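You operate a simulated robot arm through the tools that you are given. There is no shell and no other tool.

The job below is to be done with a simulated robot arm. You get a single attempt, and the scene is never put back.

## Task
Brush the dust off the LOT 5 cylinder, seat it in the clamped cap and open the clamp.
Fine: cap and red toggle clamp are on the upper shelf; brush before you seat it, open the clamp once it is seated; the blue hand brush goes back; leave the other cylinder. Set down upright: blue hand brush. What is to be rubbed or washed off counts as gone when no trace of it is left.
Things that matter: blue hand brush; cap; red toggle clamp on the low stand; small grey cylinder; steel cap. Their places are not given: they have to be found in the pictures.

The check looks at the end state, three seconds after you hand in, the way a careful person would. Anything else that was tipped, shoved, dropped, spilled or broken makes it a failure. Lids that push on must go on centred and level and be pressed home; caps that screw on are set level and turned clockwise until they are tight.

## Robot
A 7-joint arm with a two-finger parallel gripper, fixed in place. Base frame: the origin is at the foot of the arm, x ahead of it, y to its left, z up; the work surface is at about z = 0.45. Lengths are in m, angles in rad, forces in N, time in s.
With the tool pointing down near the work surface it reaches from about 0.1 to 0.58 m from the base axis. Its first joint turns from -1.152 to 1.152 rad. Payload 1.57 kg.
The TCP is the grasp point between the finger pads, 0.03 m short of the fingertips. In the tool frame z runs along the fingers and y along their closing line. Largest opening 0.08 m; finger width 0.017, thickness 0.012; the body of the gripper, 0.04 by 0.082 m, starts 0.08 m behind the TCP.
Orientation is that of the tool frame in the base frame, as a unit quaternion [x, y, z, w]. With the fingers straight down and closing along the base's y, the tool's x points along the base's -x, its y along +y and its z along -z.

## Interface
- The arm moves only by the tool nudge_tool. Its argument "increments" is one flat list of numbers, 7 for each row, row after row: the turn, a rotation vector about the tool's x, y, z in units of 60 degrees (1.0 is 60 degrees), then the shift along the tool's x, y, z in units of 100 mm (1.0 is 100 mm), then the gripper command, from -1 (fully open) to 1 (shut), values between in proportion. In form: [rx, ry, rz, x, y, z, gripper, rx, ry, rz, x, y, z, gripper, ...]. A call has 1 to 20 rows; each row is the pose to reach, as a shift and turn from the pose commanded when the call began, along the tool's axes at that moment. A call with a number of a shift or a turn outside -1 to 1 is refused whole. Each row takes 0.2 s and may step no farther than 0.05 m and 0.15 rad from the row before; otherwise, or with a gripper value out of range, the whole call is refused. A pose out of reach is approached as far as the arm can. The call stops where the force on the tool passes 90 N (or 10 N more than at its start, if that is more) or the arm is blocked; 0.2 s more then pass. Each finger travels about 0.072 m/s and halts on what it meets, pressing with about 37 N; the grip force reading is that of the motor and also rises with nothing between the fingers. The clock runs only during rows and for 0.2 s after the last one: add rows that repeat a pose to give the fingers time. The reply holds the time, the measured pose of the TCP, the force on the tool along the base axes, the opening and the grip force, in the units named above and with some noise, with the torque about the TCP (base axes, N m) and any sound that the robot's microphone picked up.
- Cameras (640 x 400 px; columns grow to the right, rows downward): "scene" is fixed at [0.0395, 0.4234, 1.4184]; the picture's right is [-0.90, -0.44, 0.00], its down [-0.27, 0.55, -0.79] and it looks along [0.35, -0.71, -0.61] (base axes); focal length 218 px, centre (320, 200). "wrist" rides on the gripper at [0.072, -0.007, -0.122] in the tool frame; the picture's right is [0.09, 1.00, 0.00], its down [-0.84, 0.08, -0.54] and it looks along [-0.54, 0.05, 0.84] (tool axes); focal length 238 px, centre (320, 200).
- snapshot(camera): a new picture of that camera. It takes no simulated time.
- measure_at(camera, pixels): for up to 12 pixels [column, row] of the newest picture of that camera ("zoom" is the newest enlarged one), the place [x, y, z] in the base frame of the surface seen there, good to about 0.003 m. It takes no simulated time.
- enlarge(camera, box): a new picture of the part [left, top, right, bottom] of that camera's present view, enlarged. It takes no simulated time.
- job_done(): hands the job in; it is judged then, once.

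Leave the gripper open and the arm clear of the work at the hand-in unless told otherwise.

The tools are called by a JSON object that holds its "api" and its "payload". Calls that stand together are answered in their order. nudge_tool: Moves the arm, as the interface text tells. Its arguments: {"type":"object","properties":{"increments":{"type":"array","items":{"type":"number"}}},"required":["increments"]} The other tools are called the same way: snapshot (camera) takes a picture; measure_at (camera, pixels) gives the place of the surface under pixels of a picture; enlarge (camera, box) takes an enlarged picture of a part of a camera's view; job_done () hands the job in.

At the start:

```text
time: 0.0
tool_pos: [0.2822, -0.1446, 1.2951]
orientation: [0.0, 1.0, 0.0, 0.0]
force: [-0.2, -0.1, -0.7]
ft_torque: [-0.03, -0.03, 0.01]
gripper_width: 0.0799
gripper_force: 0.1
```

scene: 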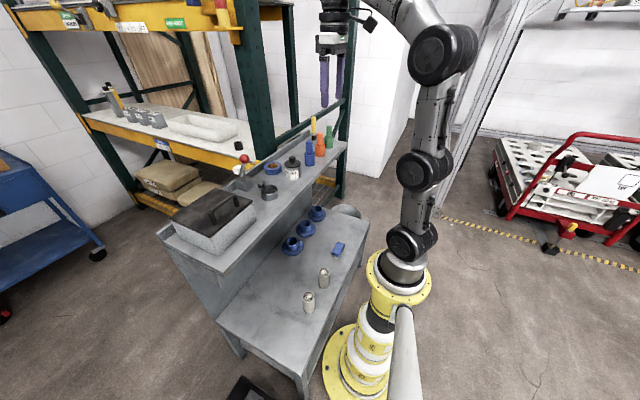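
wrist: 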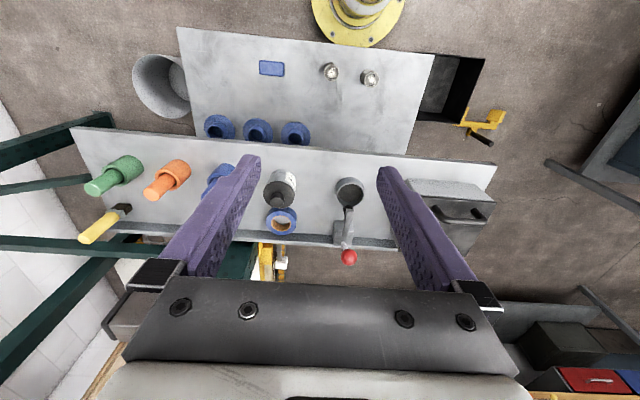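

I see a bench with a lower work surface (two cylinders, blue brush, blue rings) and an upper shelf with bottles, a cap and a red clamp. First I enlarge several areas for detail.

{"api": "enlarge", "payload": {"camera": "scene", "box": [210, 220, 370, 320]}}

{"api": "enlarge", "payload": {"camera": "scene", "box": [220, 110, 348, 210]}}

{"api": "enlarge", "payload": {"camera": "wrist", "box": [240, 40, 420, 152]}}

{"api": "enlarge", "payload": {"camera": "wrist", "box": [240, 150, 400, 280]}}

```text
4.00 times, centred on (290, 270) of scene
```

zoom: 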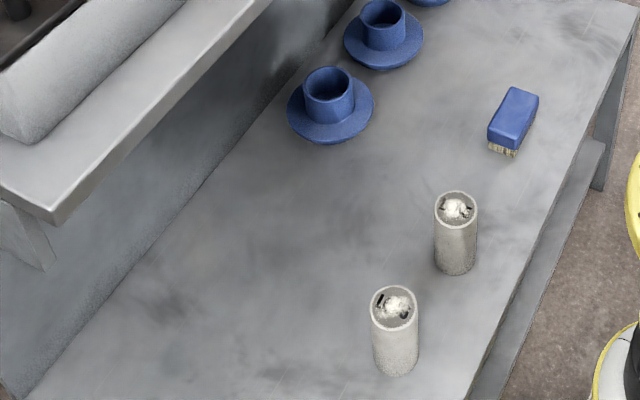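

```text
4.00 times, centred on (284, 160) of scene
```

zoom: 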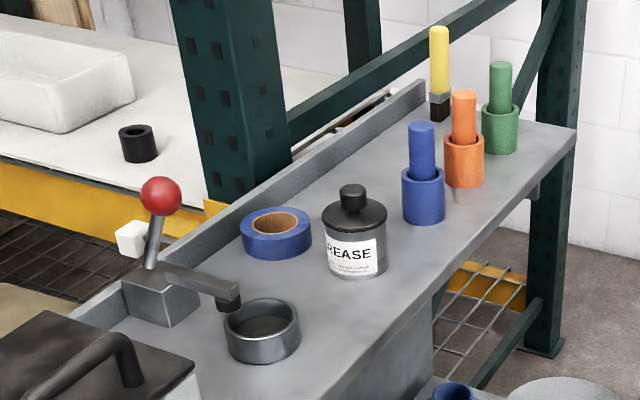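

```text
3.56 times, centred on (330, 96) of wrist
```

zoom: 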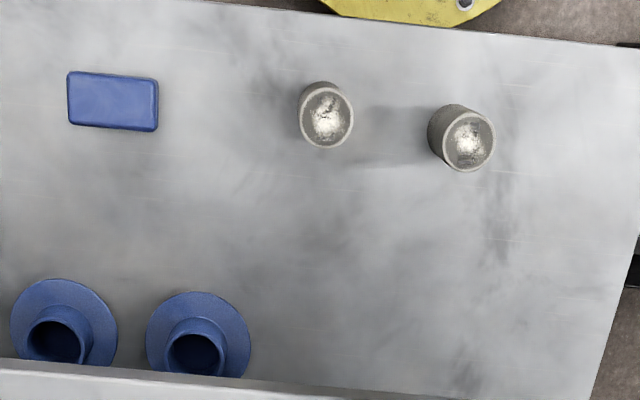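

```text
3.08 times, centred on (320, 215) of wrist
```

zoom: 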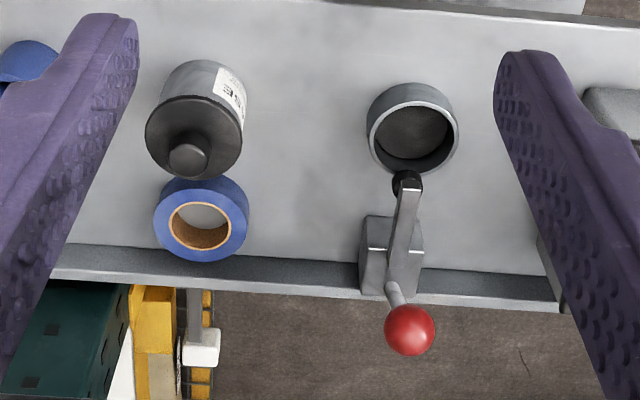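

I need to know which cylinder says LOT 5, so I enlarge both cylinders a lot and the brush too.

{"api": "enlarge", "payload": {"camera": "scene", "box": [296, 286, 322, 318]}}

{"api": "enlarge", "payload": {"camera": "scene", "box": [312, 262, 338, 294]}}

{"api": "enlarge", "payload": {"camera": "wrist", "box": [315, 55, 385, 95]}}

{"api": "measure_at", "payload": {"camera": "scene", "pixels": [[309, 296], [309, 308], [324, 272], [324, 284], [338, 247], [300, 280], [270, 192], [262, 191], [272, 189], [242, 159], [250, 180], [300, 190]]}}

{"api": "measure_at", "payload": {"camera": "wrist", "pixels": [[331, 73], [371, 79], [271, 68], [350, 192], [349, 256], [340, 230], [347, 197], [338, 182], [362, 184], [347, 240], [350, 170], [320, 120]]}}

```text
12.50 times, centred on (309, 302) of scene
```

zoom: 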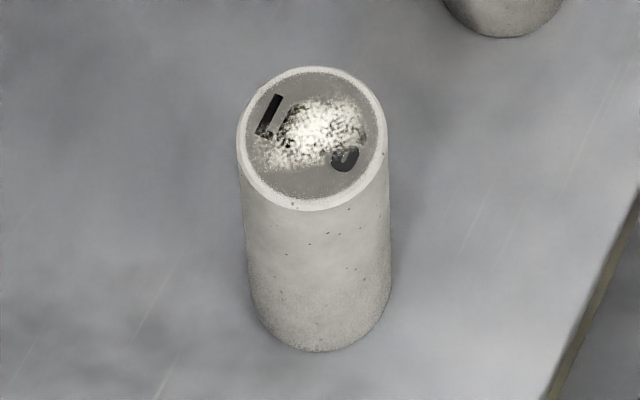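

```text
12.50 times, centred on (325, 278) of scene
```

zoom: 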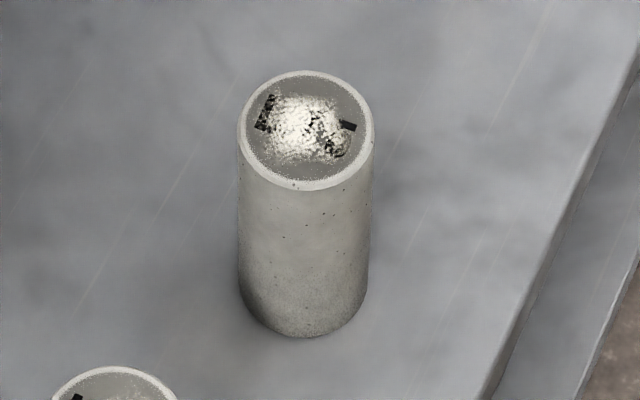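

```text
9.14 times, centred on (350, 75) of wrist
```

zoom: 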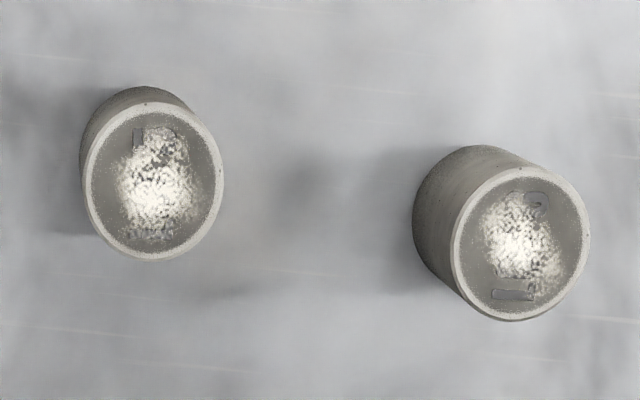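

```text
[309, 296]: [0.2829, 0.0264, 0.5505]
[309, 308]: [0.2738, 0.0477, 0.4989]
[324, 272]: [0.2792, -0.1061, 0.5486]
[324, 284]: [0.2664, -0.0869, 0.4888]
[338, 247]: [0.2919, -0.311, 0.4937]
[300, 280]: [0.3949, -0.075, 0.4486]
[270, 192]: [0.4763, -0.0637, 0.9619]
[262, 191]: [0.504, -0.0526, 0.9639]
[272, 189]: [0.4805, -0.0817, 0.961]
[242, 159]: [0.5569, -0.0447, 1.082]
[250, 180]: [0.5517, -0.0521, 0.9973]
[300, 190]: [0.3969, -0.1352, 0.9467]
```

```text
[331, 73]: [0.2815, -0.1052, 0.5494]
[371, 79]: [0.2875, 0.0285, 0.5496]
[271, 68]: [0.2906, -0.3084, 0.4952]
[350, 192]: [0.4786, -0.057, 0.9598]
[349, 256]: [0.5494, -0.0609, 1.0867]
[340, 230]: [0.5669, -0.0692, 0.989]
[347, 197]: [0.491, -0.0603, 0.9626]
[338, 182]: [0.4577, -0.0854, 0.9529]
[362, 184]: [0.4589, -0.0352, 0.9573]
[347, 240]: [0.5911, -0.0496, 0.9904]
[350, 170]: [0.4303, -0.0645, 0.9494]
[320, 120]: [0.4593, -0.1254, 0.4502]
```

Both tops are dusty, with printing hidden under the dust. I need close views of the tops, so the arm moves back and down towards the cylinders in small calls, well clear of the shelf (its edge is at about x=0.39).

{"api": "nudge_tool", "payload": {"increments": [0, 0, 0, 0.2, 0.27, 0.33, -1, 0, 0, 0, 0.4, 0.54, 0.66, -1, 0, 0, 0, 0.6, 0.8, 1.0, -1]}}

```text
time: 0.8
tool_pos: [0.2228, -0.0637, 1.1945]
orientation: [0.001, 1.0, 0.001, 0.0]
force: [0.7, -0.9, -0.6]
ft_torque: [-0.01, -0.03, -0.01]
gripper_width: 0.0802
gripper_force: 0.1
```

The move went as planned; TCP is at z=1.19. I keep going straight down.

{"api": "nudge_tool", "payload": {"increments": [0, 0, 0, 0, 0, 0.5, -1, 0, 0, 0, 0, 0, 1.0, -1]}}

{"api": "nudge_tool", "payload": {"increments": [0, 0, 0, 0, 0, 0.5, -1, 0, 0, 0, 0, 0, 1.0, -1]}}

{"api": "nudge_tool", "payload": {"increments": [0, 0, 0, 0, 0, 0.5, -1, 0, 0, 0, 0, 0, 1.0, -1]}}

{"api": "snapshot", "payload": {"camera": "wrist"}}

{"api": "snapshot", "payload": {"camera": "scene"}}

```text
time: 1.4
tool_pos: [0.2222, -0.0638, 1.0936]
orientation: [0.001, 1.0, 0.0, 0.001]
force: [-0.1, 0.1, 0.0]
ft_torque: [0.0, -0.02, -0.02]
gripper_width: 0.0801
gripper_force: 0.1
```

```text
time: 2.0
tool_pos: [0.2216, -0.0652, 0.9944]
orientation: [0.0, 1.0, 0.001, 0.001]
force: [0.1, 0.4, -0.3]
ft_torque: [0.01, -0.01, 0.0]
gripper_width: 0.0798
gripper_force: 0.1
```

```text
time: 2.6
tool_pos: [0.2226, -0.0636, 0.8936]
orientation: [0.001, 1.0, 0.001, 0.0]
force: [0.3, -0.4, -0.1]
ft_torque: [-0.02, -0.01, 0.02]
gripper_width: 0.08
gripper_force: 0.1
```

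```text
taken
```

wrist: 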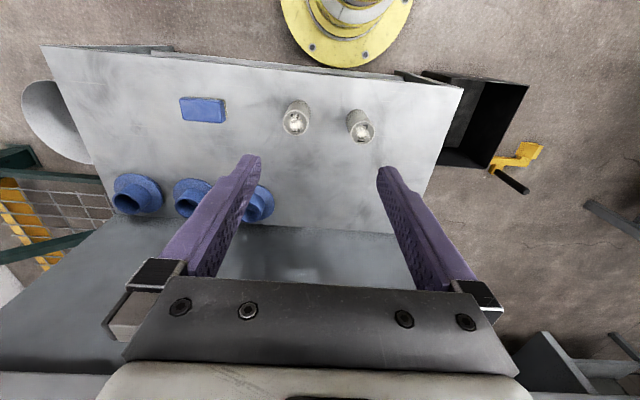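

```text
taken
```

scene: 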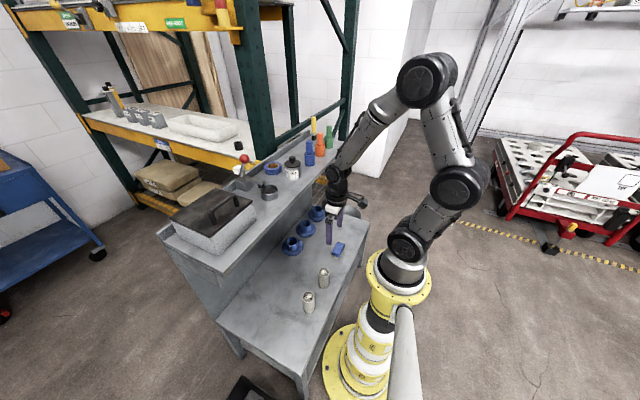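

The table is visible clearly; cylinders at (297,118) and (361,127) in the wrist picture. I keep descending to about z=0.69 for a closer view.

{"api": "nudge_tool", "payload": {"increments": [0, 0, 0, 0, 0, 0.5, -1, 0, 0, 0, 0, 0, 1.0, -1]}}

{"api": "nudge_tool", "payload": {"increments": [0, 0, 0, 0.1, 0.1, 0.45, -1, 0, 0, 0, 0.2, 0.2, 0.9, -1]}}

{"api": "snapshot", "payload": {"camera": "wrist"}}

```text
time: 3.2
tool_pos: [0.2252, -0.0653, 0.7939]
orientation: [0.001, 1.0, 0.001, 0.0]
force: [-0.2, -0.2, 0.7]
ft_torque: [-0.01, 0.02, 0.0]
gripper_width: 0.0802
gripper_force: 0.0
```

```text
time: 3.8
tool_pos: [0.2032, -0.0459, 0.7039]
orientation: [0.001, 1.0, 0.0, 0.001]
force: [0.0, -1.2, -0.1]
ft_torque: [0.03, 0.02, -0.03]
gripper_width: 0.0802
gripper_force: 0.0
```

```text
taken
```

wrist: 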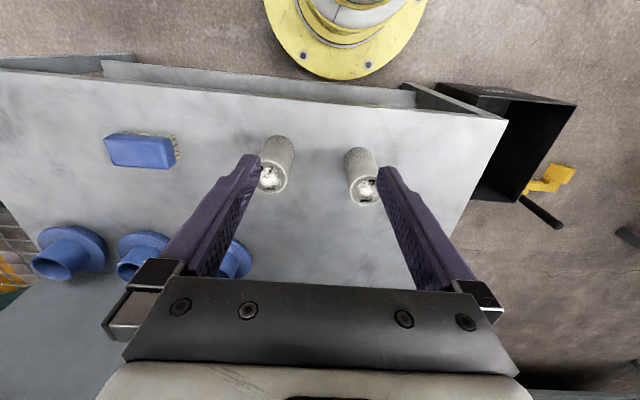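

Both cylinders are close to the finger edges at (270,175) and (367,188). I enlarge both tops.

{"api": "enlarge", "payload": {"camera": "wrist", "box": [245, 155, 301, 195]}}

{"api": "enlarge", "payload": {"camera": "wrist", "box": [335, 165, 391, 205]}}

```text
10.00 times, centred on (273, 175) of wrist
```

zoom: 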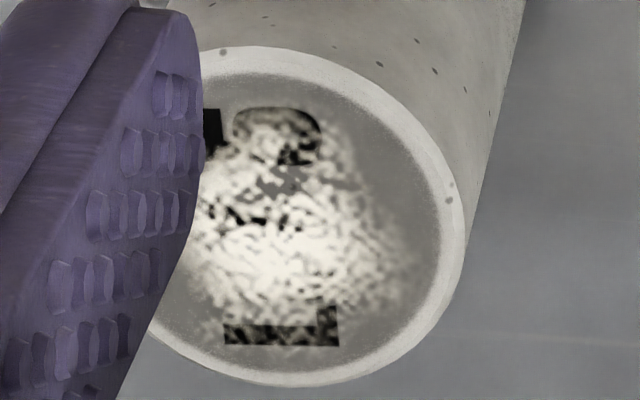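

```text
10.00 times, centred on (363, 185) of wrist
```

zoom: 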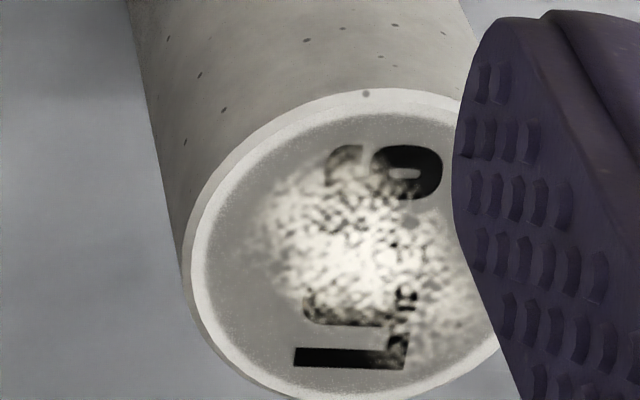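

Text reads bottom to top. The right cylinder's digit shows a closed loop at its foot (a 6?), the left one a bar and bowl (a 5?). To be sure, I centre the left cylinder by moving -y about 0.06.

{"api": "nudge_tool", "payload": {"increments": [0, 0, 0, 0, -0.3, 0.1, -1, 0, 0, 0, 0, -0.6, 0.3, -1]}}

{"api": "snapshot", "payload": {"camera": "wrist"}}

{"api": "enlarge", "payload": {"camera": "wrist", "box": [292, 160, 364, 205]}}

```text
time: 4.4
tool_pos: [0.2032, -0.104, 0.6743]
orientation: [0.0, 1.0, 0.0, 0.001]
force: [-1.1, -0.7, 0.4]
ft_torque: [-0.01, -0.03, 0.0]
gripper_width: 0.0801
gripper_force: 0.0
```

```text
taken
```

wrist: 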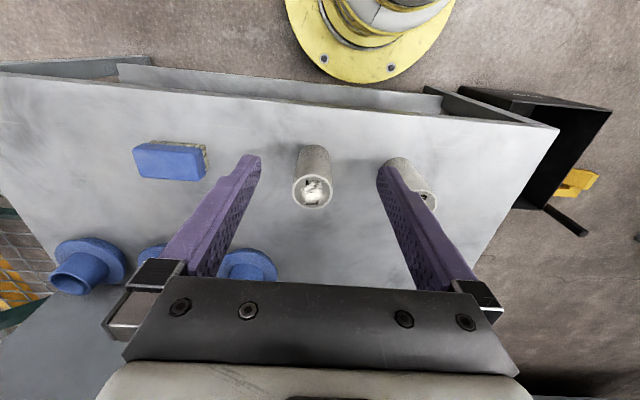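

```text
8.89 times, centred on (328, 182) of wrist
```

zoom: 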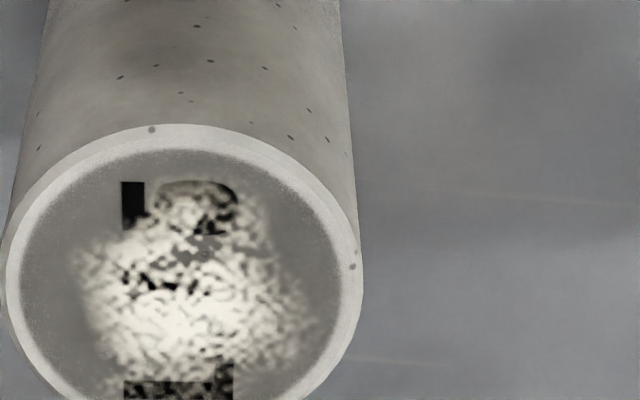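

The left cylinder shows a straight, separate bar and an open bowl: it is LOT 5. The right one's curved hook and closed loop make it a 6. Now I measure the brush (around (170,160)) and the cylinder's edges.

{"api": "enlarge", "payload": {"camera": "wrist", "box": [120, 125, 220, 190]}}

{"api": "measure_at", "payload": {"camera": "wrist", "pixels": [[136, 146], [137, 176], [204, 179], [206, 148], [170, 162], [312, 190], [294, 190], [330, 190], [312, 177], [312, 204], [206, 160], [180, 140]]}}

```text
6.15 times, centred on (170, 158) of wrist
```

zoom: 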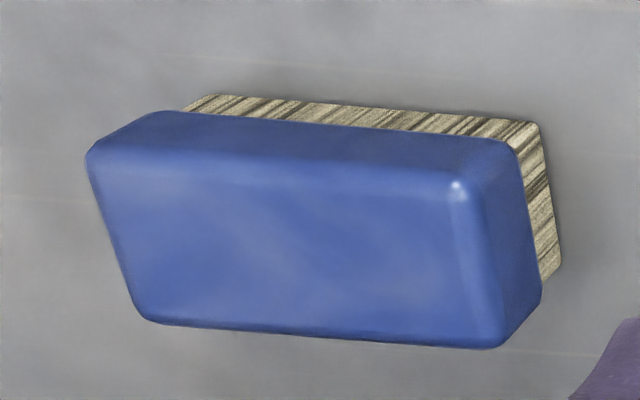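

```text
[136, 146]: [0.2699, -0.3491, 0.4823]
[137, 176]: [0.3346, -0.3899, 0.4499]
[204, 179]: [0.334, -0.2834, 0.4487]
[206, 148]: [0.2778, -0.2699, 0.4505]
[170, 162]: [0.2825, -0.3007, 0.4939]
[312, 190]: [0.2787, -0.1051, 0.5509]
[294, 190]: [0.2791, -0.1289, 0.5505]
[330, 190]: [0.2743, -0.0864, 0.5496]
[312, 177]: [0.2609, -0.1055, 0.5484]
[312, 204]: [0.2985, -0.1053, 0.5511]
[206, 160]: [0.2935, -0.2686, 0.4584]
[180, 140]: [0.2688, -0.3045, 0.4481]
```

I measure the brush outline more precisely using the zoomed picture.

{"api": "measure_at", "payload": {"camera": "zoom", "pixels": [[105, 160], [150, 310], [480, 338], [455, 195], [285, 160], [315, 325], [120, 235], [475, 270], [300, 245], [520, 150], [545, 270], [210, 105]]}}

```text
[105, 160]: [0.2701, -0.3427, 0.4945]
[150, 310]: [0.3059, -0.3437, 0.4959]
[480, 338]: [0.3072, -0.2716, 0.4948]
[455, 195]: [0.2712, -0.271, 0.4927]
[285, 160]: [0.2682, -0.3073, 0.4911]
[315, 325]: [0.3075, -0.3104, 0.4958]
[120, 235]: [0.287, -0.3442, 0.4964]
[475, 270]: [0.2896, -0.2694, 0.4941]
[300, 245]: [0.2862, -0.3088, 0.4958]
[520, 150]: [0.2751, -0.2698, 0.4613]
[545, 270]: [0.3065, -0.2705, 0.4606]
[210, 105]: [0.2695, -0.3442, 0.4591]
```

The brush is about 0.042 wide in x and 0.077 long in y, centre about (0.288,-0.307), top z=0.496. I will grip it across x, so the tool must turn 90° about its z. First I turn 45° while moving towards -y and +x at a safe height.

{"api": "nudge_tool", "payload": {"increments": [0, 0, 0.125, -0.07, -0.16, 0, -1, 0, 0, 0.25, -0.14, -0.33, 0, -1, 0, 0, 0.375, -0.21, -0.5, 0, -1, 0, 0, 0.5, -0.28, -0.67, 0, -1, 0, 0, 0.625, -0.35, -0.84, 0, -1, 0, 0, 0.75, -0.42, -1.0, 0, -1]}}

```text
time: 5.8
tool_pos: [0.2444, -0.2059, 0.6745]
orientation: [0.384, 0.923, 0.0, 0.001]
force: [-1.3, 0.1, 0.5]
ft_torque: [-0.01, -0.01, -0.01]
gripper_width: 0.08
gripper_force: 0.1
```

The turn went as planned. Second 45° turn while moving over the brush at about (0.288,-0.307), z 0.61.

{"api": "nudge_tool", "payload": {"increments": [0, 0, 0.125, -0.17, -0.067, 0.1, -1, 0, 0, 0.25, -0.33, -0.133, 0.2, -1, 0, 0, 0.375, -0.5, -0.2, 0.3, -1, 0, 0, 0.5, -0.67, -0.27, 0.4, -1, 0, 0, 0.625, -0.84, -0.335, 0.5, -1, 0, 0, 0.75, -1.0, -0.403, 0.6, -1]}}

{"api": "snapshot", "payload": {"camera": "wrist"}}

{"api": "snapshot", "payload": {"camera": "scene"}}

```text
time: 7.2
tool_pos: [0.2873, -0.3034, 0.6143]
orientation: [0.708, 0.706, 0.0, 0.001]
force: [0.1, 0.4, -0.5]
ft_torque: [0.01, -0.04, 0.0]
gripper_width: 0.0798
gripper_force: 0.0
```

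```text
taken
```

wrist: 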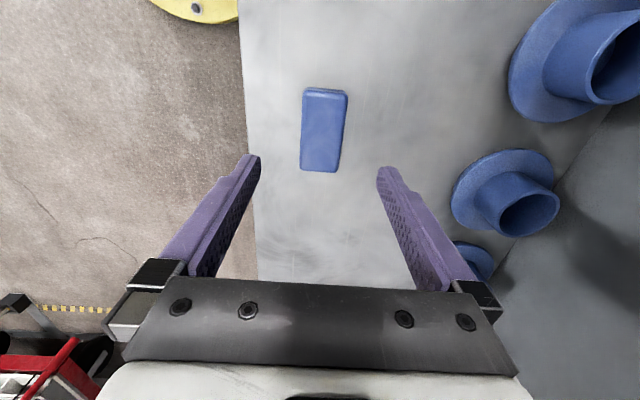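

```text
taken
```

scene: 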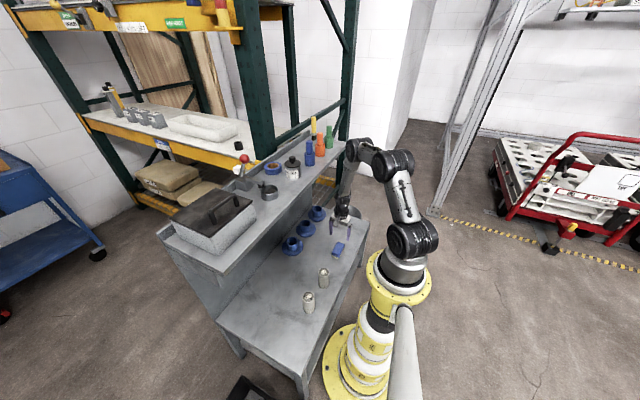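

The tool now closes along x and the brush is at (324,130) in the wrist picture. I measure its outline again from this view.

{"api": "enlarge", "payload": {"camera": "wrist", "box": [272, 80, 376, 180]}}

{"api": "measure_at", "payload": {"camera": "wrist", "pixels": [[304, 105], [303, 125], [302, 145], [301, 163], [345, 100], [343, 125], [341, 145], [338, 165], [325, 97], [320, 170], [323, 130], [325, 90]]}}

```text
4.00 times, centred on (324, 130) of wrist
```

zoom: 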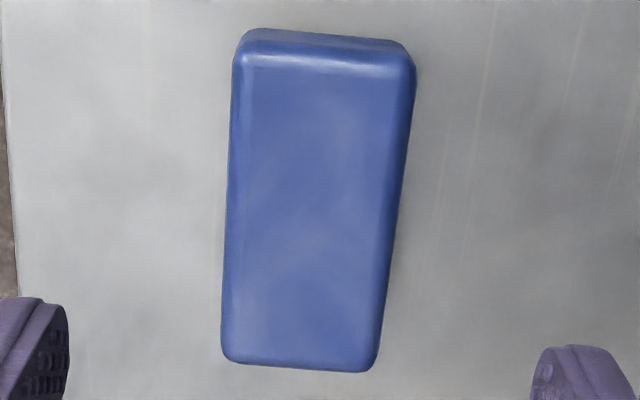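

```text
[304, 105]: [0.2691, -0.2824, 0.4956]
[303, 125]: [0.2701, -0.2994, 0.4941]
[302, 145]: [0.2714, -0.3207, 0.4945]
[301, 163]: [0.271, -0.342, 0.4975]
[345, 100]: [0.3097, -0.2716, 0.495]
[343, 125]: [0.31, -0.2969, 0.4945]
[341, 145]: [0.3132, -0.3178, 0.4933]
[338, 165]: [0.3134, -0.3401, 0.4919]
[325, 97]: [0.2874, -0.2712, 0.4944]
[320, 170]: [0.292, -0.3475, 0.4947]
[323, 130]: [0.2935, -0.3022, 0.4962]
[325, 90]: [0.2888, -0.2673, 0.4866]
```

The brush centre comes out at about (0.290,-0.308) with a yaw of only about 2°. I align and descend most of the way (fingers open), then check.

{"api": "nudge_tool", "payload": {"increments": [0, 0, 0, -0.045, 0.03, 0.3, -1, 0, 0, 0, -0.045, 0.03, 0.6, -1, 0, 0, 0, -0.045, 0.03, 0.8, -1, 0, 0, 0, -0.045, 0.03, 0.8, -1]}}

{"api": "snapshot", "payload": {"camera": "wrist"}}

```text
time: 8.2
tool_pos: [0.2903, -0.3089, 0.5332]
orientation: [0.708, 0.707, 0.0, 0.0]
force: [0.8, -0.2, 0.1]
ft_torque: [-0.01, 0.01, 0.01]
gripper_width: 0.0798
gripper_force: 0.0
```

```text
taken
```

wrist: 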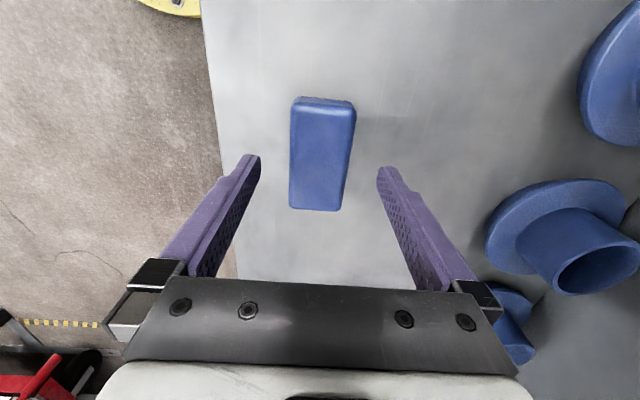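

The brush lies centred between the fingers (columns 290–356, fingers 260 and 378). I go down to z≈0.497 so the fingertips stay above the bristle tips, and wait there open.

{"api": "nudge_tool", "payload": {"increments": [0, 0, 0, 0, 0, 0.18, -1, 0, 0, 0, 0, 0, 0.36, -1, 0, 0, 0, 0, 0, 0.36, -1]}}

{"api": "snapshot", "payload": {"camera": "wrist"}}

{"api": "enlarge", "payload": {"camera": "scene", "box": [306, 200, 370, 270]}}

```text
time: 9.0
tool_pos: [0.2912, -0.3087, 0.5001]
orientation: [0.707, 0.707, 0.0, 0.0]
force: [-0.2, 1.1, -0.5]
ft_torque: [-0.01, -0.01, 0.03]
gripper_width: 0.0801
gripper_force: 0.1
```

```text
taken
```

wrist: 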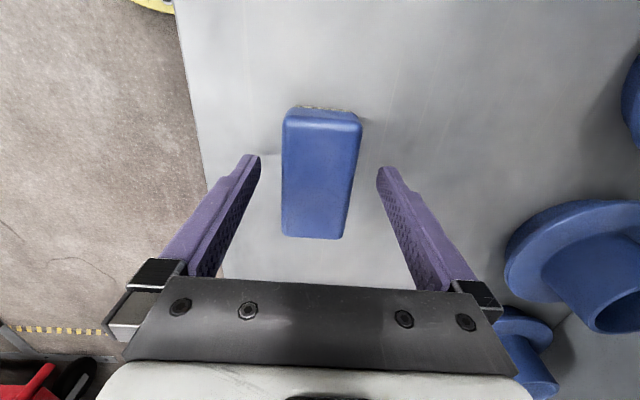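

```text
5.71 times, centred on (338, 235) of scene
```

zoom: 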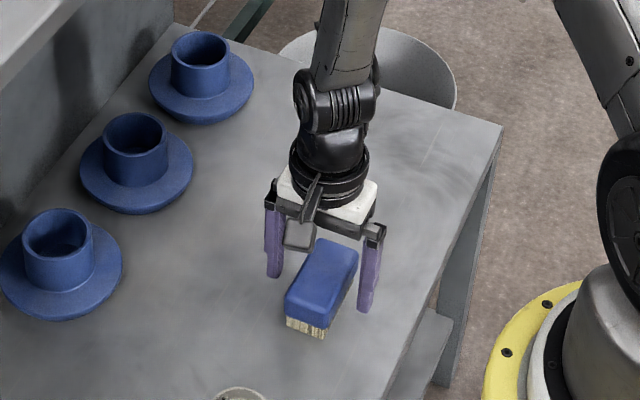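

The fingers straddle the brush body. I lower 4 mm more and close on it, holding for several rows.

{"api": "nudge_tool", "payload": {"increments": [0, 0, 0, 0, 0, 0.04, -1, 0, 0, 0, 0, 0, 0.04, 1, 0, 0, 0, 0, 0, 0.04, 1, 0, 0, 0, 0, 0, 0.04, 1, 0, 0, 0, 0, 0, 0.04, 1]}}

{"api": "snapshot", "payload": {"camera": "wrist"}}

```text
time: 10.2
tool_pos: [0.2901, -0.3081, 0.4954]
orientation: [0.707, 0.708, 0.0, 0.0]
force: [1.1, -0.4, 0.0]
ft_torque: [-0.06, -0.03, 0.01]
gripper_width: 0.0442
gripper_force: 37.6
```

```text
taken
```

wrist: 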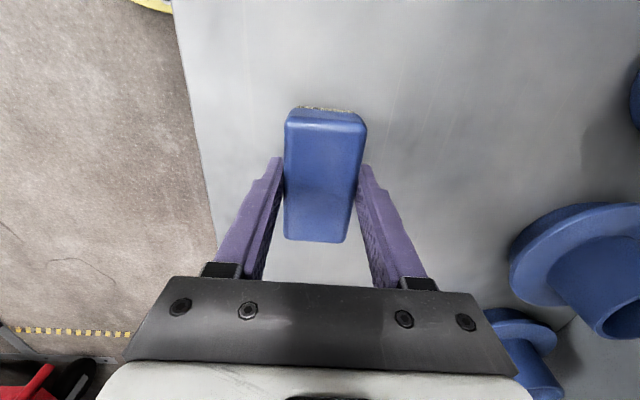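

The brush is held (width 0.044, grip 37.6 N). I lift it straight up 0.1 m, then 0.05 more.

{"api": "nudge_tool", "payload": {"increments": [0, 0, 0, 0, 0, -0.3, 1, 0, 0, 0, 0, 0, -0.65, 1, 0, 0, 0, 0, 0, -1.0, 1]}}

{"api": "nudge_tool", "payload": {"increments": [0, 0, 0, 0, 0, -0.25, 1, 0, 0, 0, 0, 0, -0.5, 1]}}

{"api": "snapshot", "payload": {"camera": "wrist"}}

{"api": "enlarge", "payload": {"camera": "scene", "box": [290, 180, 380, 310]}}

```text
time: 11.0
tool_pos: [0.289, -0.3073, 0.5958]
orientation: [0.707, 0.707, 0.0, 0.0]
force: [0.4, 0.6, -0.6]
ft_torque: [0.01, 0.02, 0.02]
gripper_width: 0.0441
gripper_force: 37.2
```

```text
time: 11.6
tool_pos: [0.2902, -0.307, 0.6448]
orientation: [0.707, 0.707, 0.0, 0.0]
force: [0.2, 0.4, -1.2]
ft_torque: [0.01, 0.01, -0.02]
gripper_width: 0.0442
gripper_force: 36.9
```

```text
taken
```

wrist: 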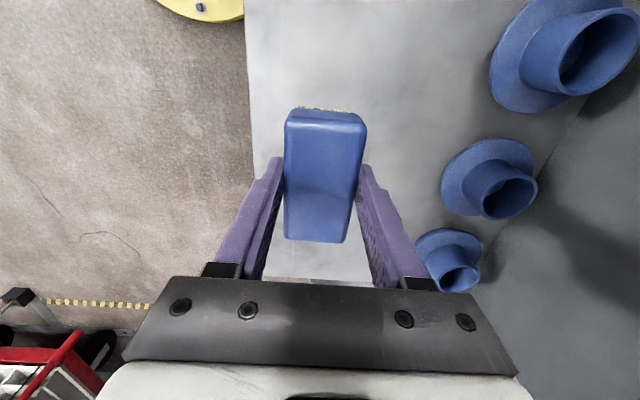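

```text
3.08 times, centred on (335, 245) of scene
```

zoom: 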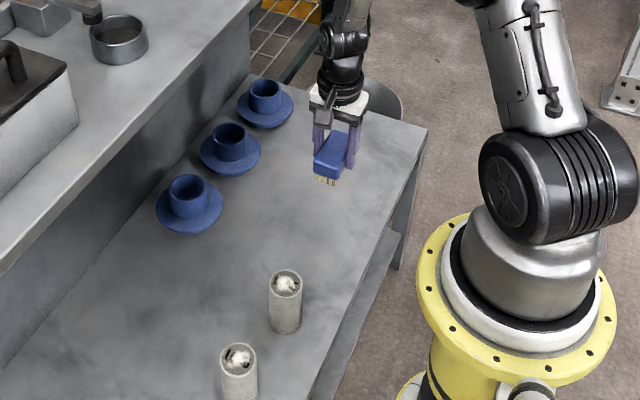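

The brush is held level. Bristle tips are about 0.045 below the TCP. I carry it in +y over the LOT 5 cylinder at (0.280,-0.106), with about 5 cm clearance above its top.

{"api": "nudge_tool", "payload": {"increments": [0, 0, 0, 0.33, -0.03, 0, 1, 0, 0, 0, 0.67, -0.06, 0, 1, 0, 0, 0, 1.0, -0.1, 0, 1]}}

{"api": "nudge_tool", "payload": {"increments": [0, 0, 0, 0.33, 0, 0, 1, 0, 0, 0, 0.67, 0, 0, 1, 0, 0, 0, 1.0, 0, 0, 1, 0, 0, 0, 1.0, 0, 0, 1]}}

{"api": "snapshot", "payload": {"camera": "wrist"}}

{"api": "enlarge", "payload": {"camera": "scene", "box": [280, 220, 376, 320]}}

```text
time: 12.4
tool_pos: [0.2801, -0.2078, 0.6456]
orientation: [0.707, 0.707, 0.0, 0.0]
force: [0.5, 0.1, -0.6]
ft_torque: [-0.01, 0.02, -0.02]
gripper_width: 0.0439
gripper_force: 37.2
```

```text
time: 13.4
tool_pos: [0.2779, -0.107, 0.6435]
orientation: [0.708, 0.706, 0.0, 0.0]
force: [-0.4, 0.7, -1.8]
ft_torque: [0.01, -0.02, 0.0]
gripper_width: 0.0438
gripper_force: 36.7
```

```text
taken
```

wrist: 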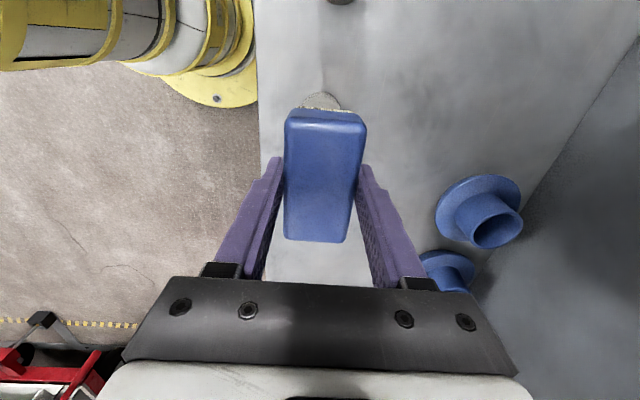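

```text
4.00 times, centred on (328, 270) of scene
```

zoom: 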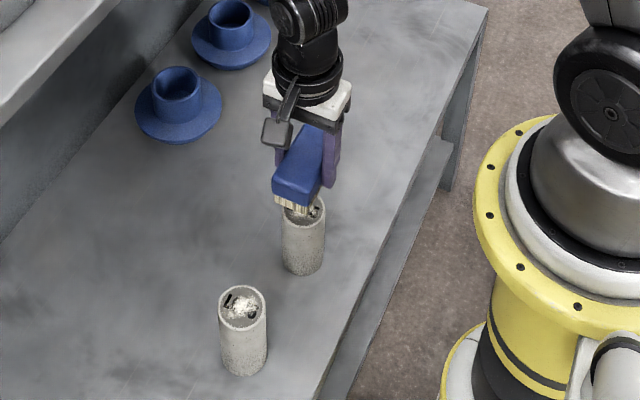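

The brush hangs just above the LOT 5 cylinder. I lower to about z=0.600 (a few mm above contact) and read the forces.

{"api": "nudge_tool", "payload": {"increments": [0, 0, 0, 0, 0.02, 0.2, 1, 0, 0, 0, 0, 0.02, 0.4, 1, 0, 0, 0, 0, 0.02, 0.44, 1, 0, 0, 0, 0, 0.02, 0.44, 1]}}

{"api": "enlarge", "payload": {"camera": "scene", "box": [296, 240, 352, 296]}}

```text
time: 14.4
tool_pos: [0.2826, -0.1066, 0.6004]
orientation: [0.707, 0.707, 0.0, 0.0]
force: [-0.1, 0.0, -1.5]
ft_torque: [-0.01, 0.01, -0.02]
gripper_width: 0.0438
gripper_force: 36.8
```

```text
7.14 times, centred on (324, 268) of scene
```

zoom: 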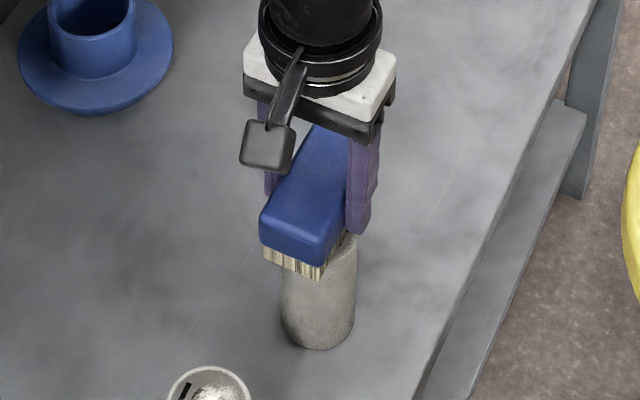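

No contact yet (force z -1.5 N is the brush's weight). I step down 1.5 mm per row to about 0.596 and watch the force.

{"api": "nudge_tool", "payload": {"increments": [0, 0, 0, 0, 0, 0.015, 1, 0, 0, 0, 0, 0, 0.03, 1, 0, 0, 0, 0, 0, 0.04, 1, 0, 0, 0, 0, 0, 0.04, 1]}}

```text
time: 15.4
tool_pos: [0.2815, -0.1072, 0.5973]
orientation: [0.707, 0.707, 0.0, 0.0]
force: [-0.4, 0.8, -0.9]
ft_torque: [0.03, 0.02, 0.0]
gripper_width: 0.0441
gripper_force: 37.2
```

Still no contact force. I go down another 2 mm in 1 mm rows.

{"api": "nudge_tool", "payload": {"increments": [0, 0, 0, 0, 0, 0.01, 1, 0, 0, 0, 0, 0, 0.02, 1, 0, 0, 0, 0, 0, 0.02, 1]}}

```text
time: 16.2
tool_pos: [0.2821, -0.1071, 0.5952]
orientation: [0.707, 0.707, -0.001, 0.0]
force: [-0.4, -0.9, -0.8]
ft_torque: [-0.01, 0.01, 0.02]
gripper_width: 0.0443
gripper_force: 36.9
```

At 0.595, still no clear force. Another 1.5 mm down.

{"api": "nudge_tool", "payload": {"increments": [0, 0, 0, 0, 0, 0.008, 1, 0, 0, 0, 0, 0, 0.015, 1, 0, 0, 0, 0, 0, 0.015, 1]}}

```text
time: 17.0
tool_pos: [0.2827, -0.1074, 0.5946]
orientation: [0.707, 0.707, 0.001, 0.0]
force: [-6.2, -1.6, 32.7]
ft_torque: [0.04, 0.26, -0.01]
gripper_width: 0.0442
gripper_force: 36.9
```

Contact: 32.7 N, too hard for sweeping on a free-standing cylinder. I back off 1 mm and read again.

{"api": "nudge_tool", "payload": {"increments": [0, 0, 0, 0, 0, -0.01, 1, 0, 0, 0, 0, 0, -0.01, 1]}}

```text
time: 17.6
tool_pos: [0.2817, -0.1065, 0.5943]
orientation: [0.707, 0.707, 0.0, -0.002]
force: [-1.0, 0.0, -1.4]
ft_torque: [0.0, -0.01, 0.01]
gripper_width: 0.044
gripper_force: 36.8
```

Just off contact now. I lower 0.4 mm to look for a light touch.

{"api": "nudge_tool", "payload": {"increments": [0, 0, 0, 0, 0, 0.004, 1, 0, 0, 0, 0, 0, 0.004, 1]}}

```text
time: 18.2
tool_pos: [0.2818, -0.1083, 0.5943]
orientation: [0.708, 0.707, 0.0, 0.001]
force: [-0.2, 0.3, -0.6]
ft_torque: [0.01, 0.02, -0.04]
gripper_width: 0.0442
gripper_force: 37.7
```

{"api": "nudge_tool", "payload": {"increments": [0, 0, 0, 0, 0, 0.002, 1, 0, 0, 0, 0, 0, 0.002, 1]}}

```text
time: 18.8
tool_pos: [0.2818, -0.1073, 0.5941]
orientation: [0.707, 0.708, 0.001, 0.0]
force: [-0.5, 0.5, -1.7]
ft_torque: [0.03, -0.01, 0.04]
gripper_width: 0.0442
gripper_force: 37.1
```

Still no force at 0.4 mm above the hard position (I should have said: I am stepping 0.2 mm at a time). Another 0.2 mm down.

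{"api": "nudge_tool", "payload": {"increments": [0, 0, 0, 0, 0, 0.002, 1, 0, 0, 0, 0, 0, 0.002, 1]}}

```text
time: 19.4
tool_pos: [0.282, -0.1075, 0.5932]
orientation: [0.708, 0.706, 0.0, -0.001]
force: [0.0, 0.9, 1.8]
ft_torque: [0.03, -0.01, 0.0]
gripper_width: 0.0441
gripper_force: 37.1
```

Light touch of about 3 N. I make a small slow stroke along y (tool x) of ±15 mm and check how the forces behave.

{"api": "nudge_tool", "payload": {"increments": [0, 0, 0, 0.05, 0, 0, 1, 0, 0, 0, 0.1, 0, 0, 1, 0, 0, 0, 0.15, 0, 0, 1, 0, 0, 0, 0.1, 0, 0, 1, 0, 0, 0, 0.05, 0, 0, 1, 0, 0, 0, 0, 0, 0, 1]}}

{"api": "enlarge", "payload": {"camera": "scene", "box": [296, 240, 352, 296]}}

```text
time: 20.8
tool_pos: [0.282, -0.1083, 0.5931]
orientation: [0.707, 0.707, 0.001, 0.0]
force: [0.9, 10.9, 24.2]
ft_torque: [0.86, -0.05, 0.02]
gripper_width: 0.0439
gripper_force: 36.5
```

```text
7.14 times, centred on (324, 268) of scene
```

zoom: 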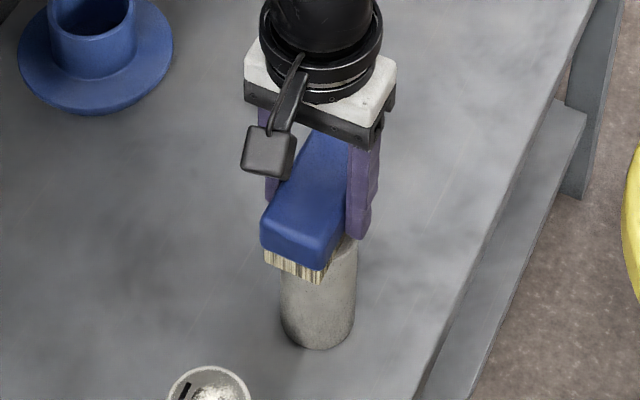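

The force rose to 24 N with 11 N sideways, so the cylinder may be dragging. I raise the brush 1 cm and inspect.

{"api": "nudge_tool", "payload": {"increments": [0, 0, 0, 0, 0, -0.005, 1, 0, 0, 0, 0, 0, -0.02, 1, 0, 0, 0, 0, 0, -0.1, 1, 0, 0, 0, 0, 0, -0.4, 1, 0, 0, 0, 0, 0, -0.8, 1]}}

{"api": "enlarge", "payload": {"camera": "scene", "box": [296, 240, 352, 296]}}

{"api": "snapshot", "payload": {"camera": "wrist"}}

```text
time: 22.0
tool_pos: [0.2839, -0.1083, 0.6725]
orientation: [0.707, 0.707, 0.0, 0.0]
force: [0.0, 0.3, -1.6]
ft_torque: [-0.01, -0.02, 0.01]
gripper_width: 0.0441
gripper_force: 36.8
```

```text
7.14 times, centred on (324, 268) of scene
```

zoom: 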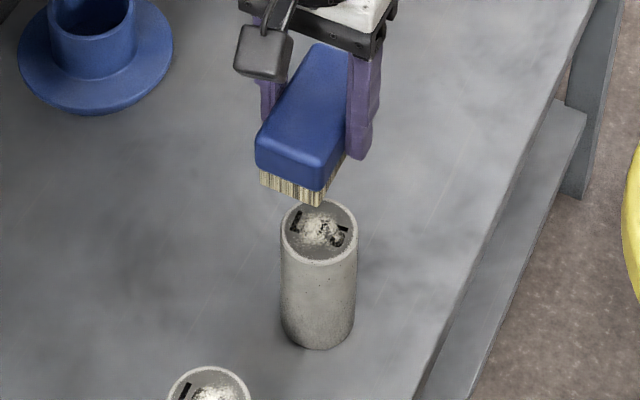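

```text
taken
```

wrist: 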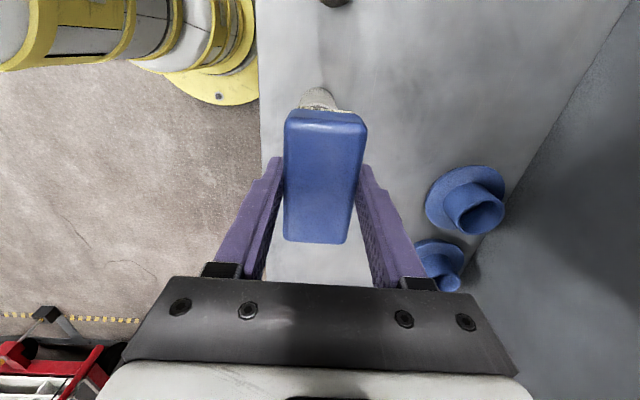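

The cylinder stands as before and the dust has thinned (the "5" is showing). I enlarge the top to see it better.

{"api": "enlarge", "payload": {"camera": "scene", "box": [312, 260, 338, 292]}}

{"api": "measure_at", "payload": {"camera": "scene", "pixels": [[324, 271], [321, 272], [327, 272], [324, 284], [324, 268], [324, 275]]}}

```text
12.50 times, centred on (325, 276) of scene
```

zoom: 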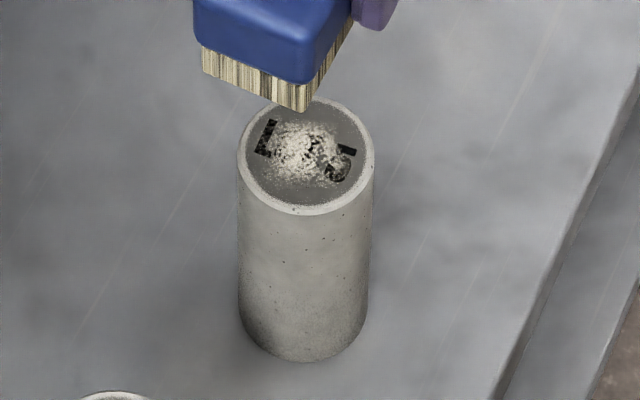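

```text
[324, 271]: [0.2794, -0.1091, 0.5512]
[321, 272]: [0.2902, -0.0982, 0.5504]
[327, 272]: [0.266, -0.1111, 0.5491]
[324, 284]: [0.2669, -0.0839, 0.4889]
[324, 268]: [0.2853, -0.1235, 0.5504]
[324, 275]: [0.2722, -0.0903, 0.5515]
```

The dust is slightly thinner and the cylinder has not moved. I go back to the same height less 0.2 mm and make longer strokes of ±20 mm along y.

{"api": "nudge_tool", "payload": {"increments": [0, 0, 0, 0, -0.01, 0.4, 1, 0, 0, 0, 0, -0.01, 0.75, 1, 0, 0, 0, 0, -0.01, 0.79, 1, 0, 0, 0, 0, -0.01, 0.798, 1, 0, 0, 0, 0.1, -0.01, 0.798, 1, 0, 0, 0, 0.2, -0.01, 0.798, 1, 0, 0, 0, 0.1, -0.01, 0.798, 1, 0, 0, 0, 0, -0.01, 0.798, 1, 0, 0, 0, -0.1, -0.01, 0.798, 1, 0, 0, 0, -0.2, -0.01, 0.798, 1, 0, 0, 0, -0.1, -0.01, 0.798, 1, 0, 0, 0, 0, -0.01, 0.798, 1]}}

{"api": "enlarge", "payload": {"camera": "scene", "box": [304, 245, 344, 295]}}

```text
time: 24.6
tool_pos: [0.2814, -0.1095, 0.5927]
orientation: [0.707, 0.707, 0.0, 0.002]
force: [0.7, -4.6, 13.6]
ft_torque: [-0.52, 0.09, 0.05]
gripper_width: 0.0441
gripper_force: 37.4
```

```text
8.00 times, centred on (324, 270) of scene
```

zoom: 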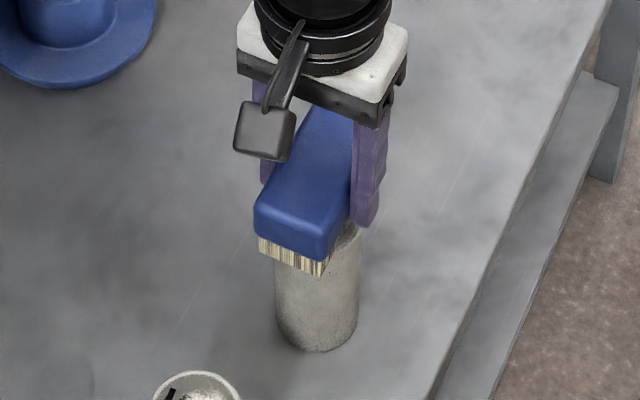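

Stable: 13.6 N down and about 5 N sideways. I carry on with a full set of strokes, ±20 mm along y.

{"api": "nudge_tool", "payload": {"increments": [0, 0, 0, 0.1, 0, 0, 1, 0, 0, 0, 0.2, 0, 0, 1, 0, 0, 0, 0.1, 0, 0, 1, 0, 0, 0, 0, 0, 0, 1, 0, 0, 0, -0.1, 0, 0, 1, 0, 0, 0, -0.2, 0, 0, 1, 0, 0, 0, -0.1, 0, 0, 1, 0, 0, 0, 0, 0, 0, 1, 0, 0, 0, 0.1, 0, 0, 1, 0, 0, 0, 0.2, 0, 0, 1, 0, 0, 0, 0.1, 0, 0, 1, 0, 0, 0, 0, 0, 0, 1, 0, 0, 0, -0.1, 0, 0, 1, 0, 0, 0, -0.2, 0, 0, 1, 0, 0, 0, -0.1, 0, 0, 1, 0, 0, 0, 0, 0, 0, 1]}}

{"api": "enlarge", "payload": {"camera": "scene", "box": [304, 245, 344, 295]}}

```text
time: 28.0
tool_pos: [0.2822, -0.1072, 0.5941]
orientation: [0.707, 0.708, 0.0, 0.0]
force: [0.6, -0.8, -1.8]
ft_torque: [-0.02, -0.03, -0.02]
gripper_width: 0.0441
gripper_force: 37.0
```

```text
8.00 times, centred on (324, 270) of scene
```

zoom: 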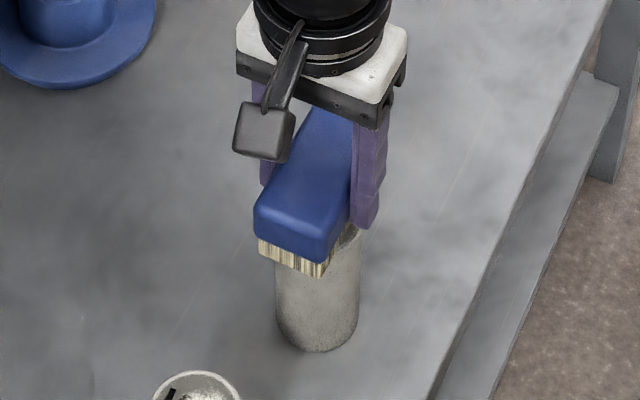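

The contact has gone (force -1.8 N). I raise the brush and look at the top.

{"api": "nudge_tool", "payload": {"increments": [0, 0, 0, 0, 0, -0.1, 1, 0, 0, 0, 0, 0, -0.4, 1, 0, 0, 0, 0, 0, -0.8, 1]}}

{"api": "enlarge", "payload": {"camera": "scene", "box": [312, 260, 338, 292]}}

```text
time: 28.8
tool_pos: [0.2819, -0.107, 0.673]
orientation: [0.708, 0.707, 0.0, -0.001]
force: [-0.3, -0.4, -1.4]
ft_torque: [-0.01, 0.01, 0.03]
gripper_width: 0.0441
gripper_force: 36.8
```

```text
12.50 times, centred on (325, 276) of scene
```

zoom: 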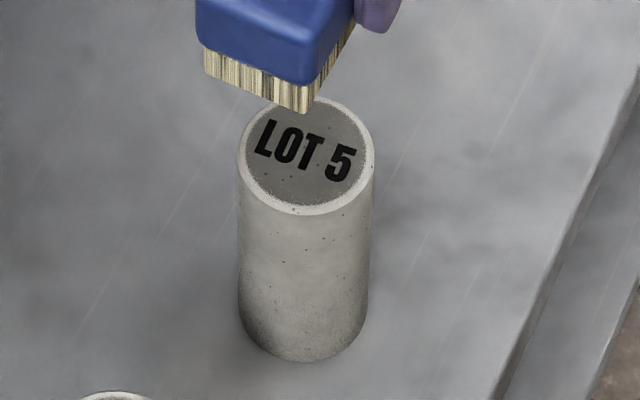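

LOT 5 is fully readable and no dust is left on it. Now I carry the brush back: -0.2 m in y and +9 mm in x, at the same height.

{"api": "nudge_tool", "payload": {"increments": [0, 0, 0, -0.33, 0.03, 0, 1, 0, 0, 0, -0.67, 0.06, 0, 1, 0, 0, 0, -1.0, 0.09, 0, 1]}}

{"api": "nudge_tool", "payload": {"increments": [0, 0, 0, -0.33, 0, 0, 1, 0, 0, 0, -0.67, 0, 0, 1, 0, 0, 0, -1.0, 0, 0, 1, 0, 0, 0, -1.0, 0, 0, 1]}}

{"api": "nudge_tool", "payload": {"increments": [0, 0, 0, 0, 0, 0.33, 1, 0, 0, 0, 0, 0, 0.67, 1, 0, 0, 0, 0, 0, 1.0, 1, 0, 0, 0, 0, 0, 1.0, 1]}}

{"api": "snapshot", "payload": {"camera": "wrist"}}

{"api": "enlarge", "payload": {"camera": "scene", "box": [306, 210, 370, 280]}}

```text
time: 29.6
tool_pos: [0.2884, -0.2077, 0.6746]
orientation: [0.707, 0.707, -0.001, -0.001]
force: [-0.6, 0.3, -1.3]
ft_torque: [-0.01, 0.03, 0.03]
gripper_width: 0.0443
gripper_force: 36.9
```

```text
time: 30.6
tool_pos: [0.2906, -0.3074, 0.6733]
orientation: [0.708, 0.707, 0.0, 0.0]
force: [-0.7, 0.3, -1.0]
ft_torque: [0.0, -0.01, -0.03]
gripper_width: 0.044
gripper_force: 36.8
```

```text
time: 31.6
tool_pos: [0.2892, -0.3087, 0.5749]
orientation: [0.708, 0.706, 0.0, 0.0]
force: [-0.1, 0.6, -1.4]
ft_torque: [0.0, -0.02, 0.02]
gripper_width: 0.0443
gripper_force: 36.4
```

```text
taken
```

wrist: 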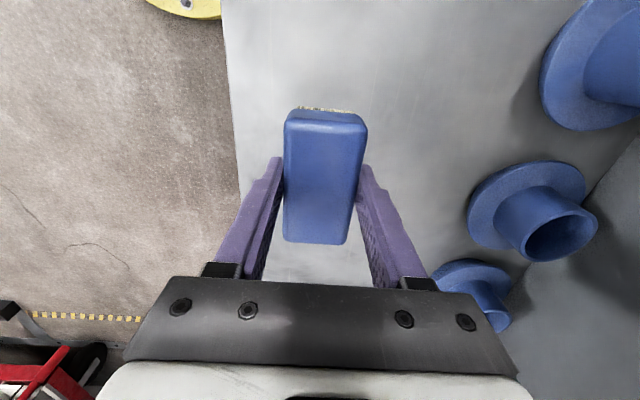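

```text
5.71 times, centred on (338, 245) of scene
```

zoom: 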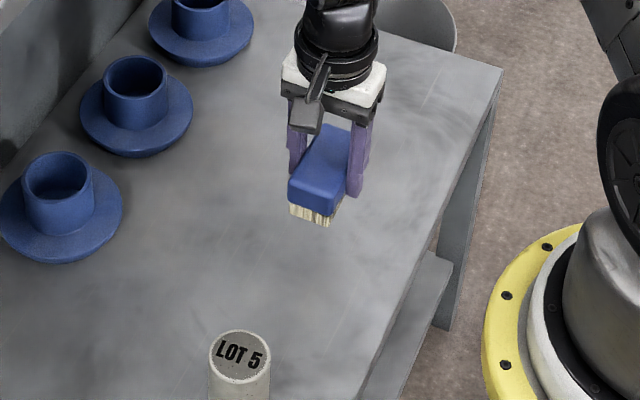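

The brush is over its starting place. I lower it 75 mm, leaving about 3–4 mm, then I will feel for the table.

{"api": "nudge_tool", "payload": {"increments": [0, 0, 0, 0, 0, 0.3, 1, 0, 0, 0, 0, 0, 0.6, 1, 0, 0, 0, 0, 0, 0.75, 1, 0, 0, 0, 0, 0, 0.75, 1]}}

{"api": "nudge_tool", "payload": {"increments": [0, 0, 0, 0, 0, 0.01, 1, 0, 0, 0, 0, 0, 0.02, 1, 0, 0, 0, 0, 0, 0.03, 1, 0, 0, 0, 0, 0, 0.03, 1]}}

```text
time: 32.6
tool_pos: [0.289, -0.3095, 0.4988]
orientation: [0.708, 0.707, 0.0, 0.0]
force: [-0.2, -0.3, -0.9]
ft_torque: [-0.02, 0.01, -0.01]
gripper_width: 0.0442
gripper_force: 37.4
```

```text
time: 33.6
tool_pos: [0.2894, -0.3086, 0.4959]
orientation: [0.707, 0.707, 0.0, -0.001]
force: [-0.5, -0.8, -0.8]
ft_torque: [-0.03, 0.01, 0.02]
gripper_width: 0.0441
gripper_force: 37.3
```

No contact yet at z 0.496; I step on down, 0.5 mm per row for 1 mm.

{"api": "nudge_tool", "payload": {"increments": [0, 0, 0, 0, 0, 0.005, 1, 0, 0, 0, 0, 0, 0.01, 1, 0, 0, 0, 0, 0, 0.01, 1]}}

```text
time: 34.4
tool_pos: [0.2897, -0.3079, 0.4948]
orientation: [0.707, 0.708, -0.001, 0.0]
force: [0.4, 0.0, 0.0]
ft_torque: [-0.04, 0.0, 0.04]
gripper_width: 0.0439
gripper_force: 36.9
```

{"api": "nudge_tool", "payload": {"increments": [0, 0, 0, 0, 0, 0.003, 1, 0, 0, 0, 0, 0, 0.006, 1, 0, 0, 0, 0, 0, 0.006, 1]}}

```text
time: 35.2
tool_pos: [0.2907, -0.308, 0.4933]
orientation: [0.707, 0.707, 0.001, 0.0]
force: [-0.3, -1.2, -1.0]
ft_torque: [0.0, 0.01, -0.02]
gripper_width: 0.0441
gripper_force: 37.5
```

Force is still about -1 N (weight only) at 0.4933. I step down another 0.6 mm.

{"api": "nudge_tool", "payload": {"increments": [0, 0, 0, 0, 0, 0.003, 1, 0, 0, 0, 0, 0, 0.006, 1, 0, 0, 0, 0, 0, 0.006, 1]}}

```text
time: 36.0
tool_pos: [0.2897, -0.3082, 0.4933]
orientation: [0.707, 0.707, 0.0, 0.0]
force: [-0.1, 0.3, 0.5]
ft_torque: [0.0, -0.01, -0.03]
gripper_width: 0.044
gripper_force: 36.5
```

The force moves up slightly (0.5 N), so touch is near. One more step of 0.4 mm to confirm contact.

{"api": "nudge_tool", "payload": {"increments": [0, 0, 0, 0, 0, 0.002, 1, 0, 0, 0, 0, 0, 0.004, 1, 0, 0, 0, 0, 0, 0.004, 1]}}

```text
time: 36.8
tool_pos: [0.2899, -0.3081, 0.4921]
orientation: [0.707, 0.707, 0.001, 0.0]
force: [0.5, 0.3, 2.8]
ft_torque: [-0.1, 0.02, -0.03]
gripper_width: 0.0442
gripper_force: 36.8
```

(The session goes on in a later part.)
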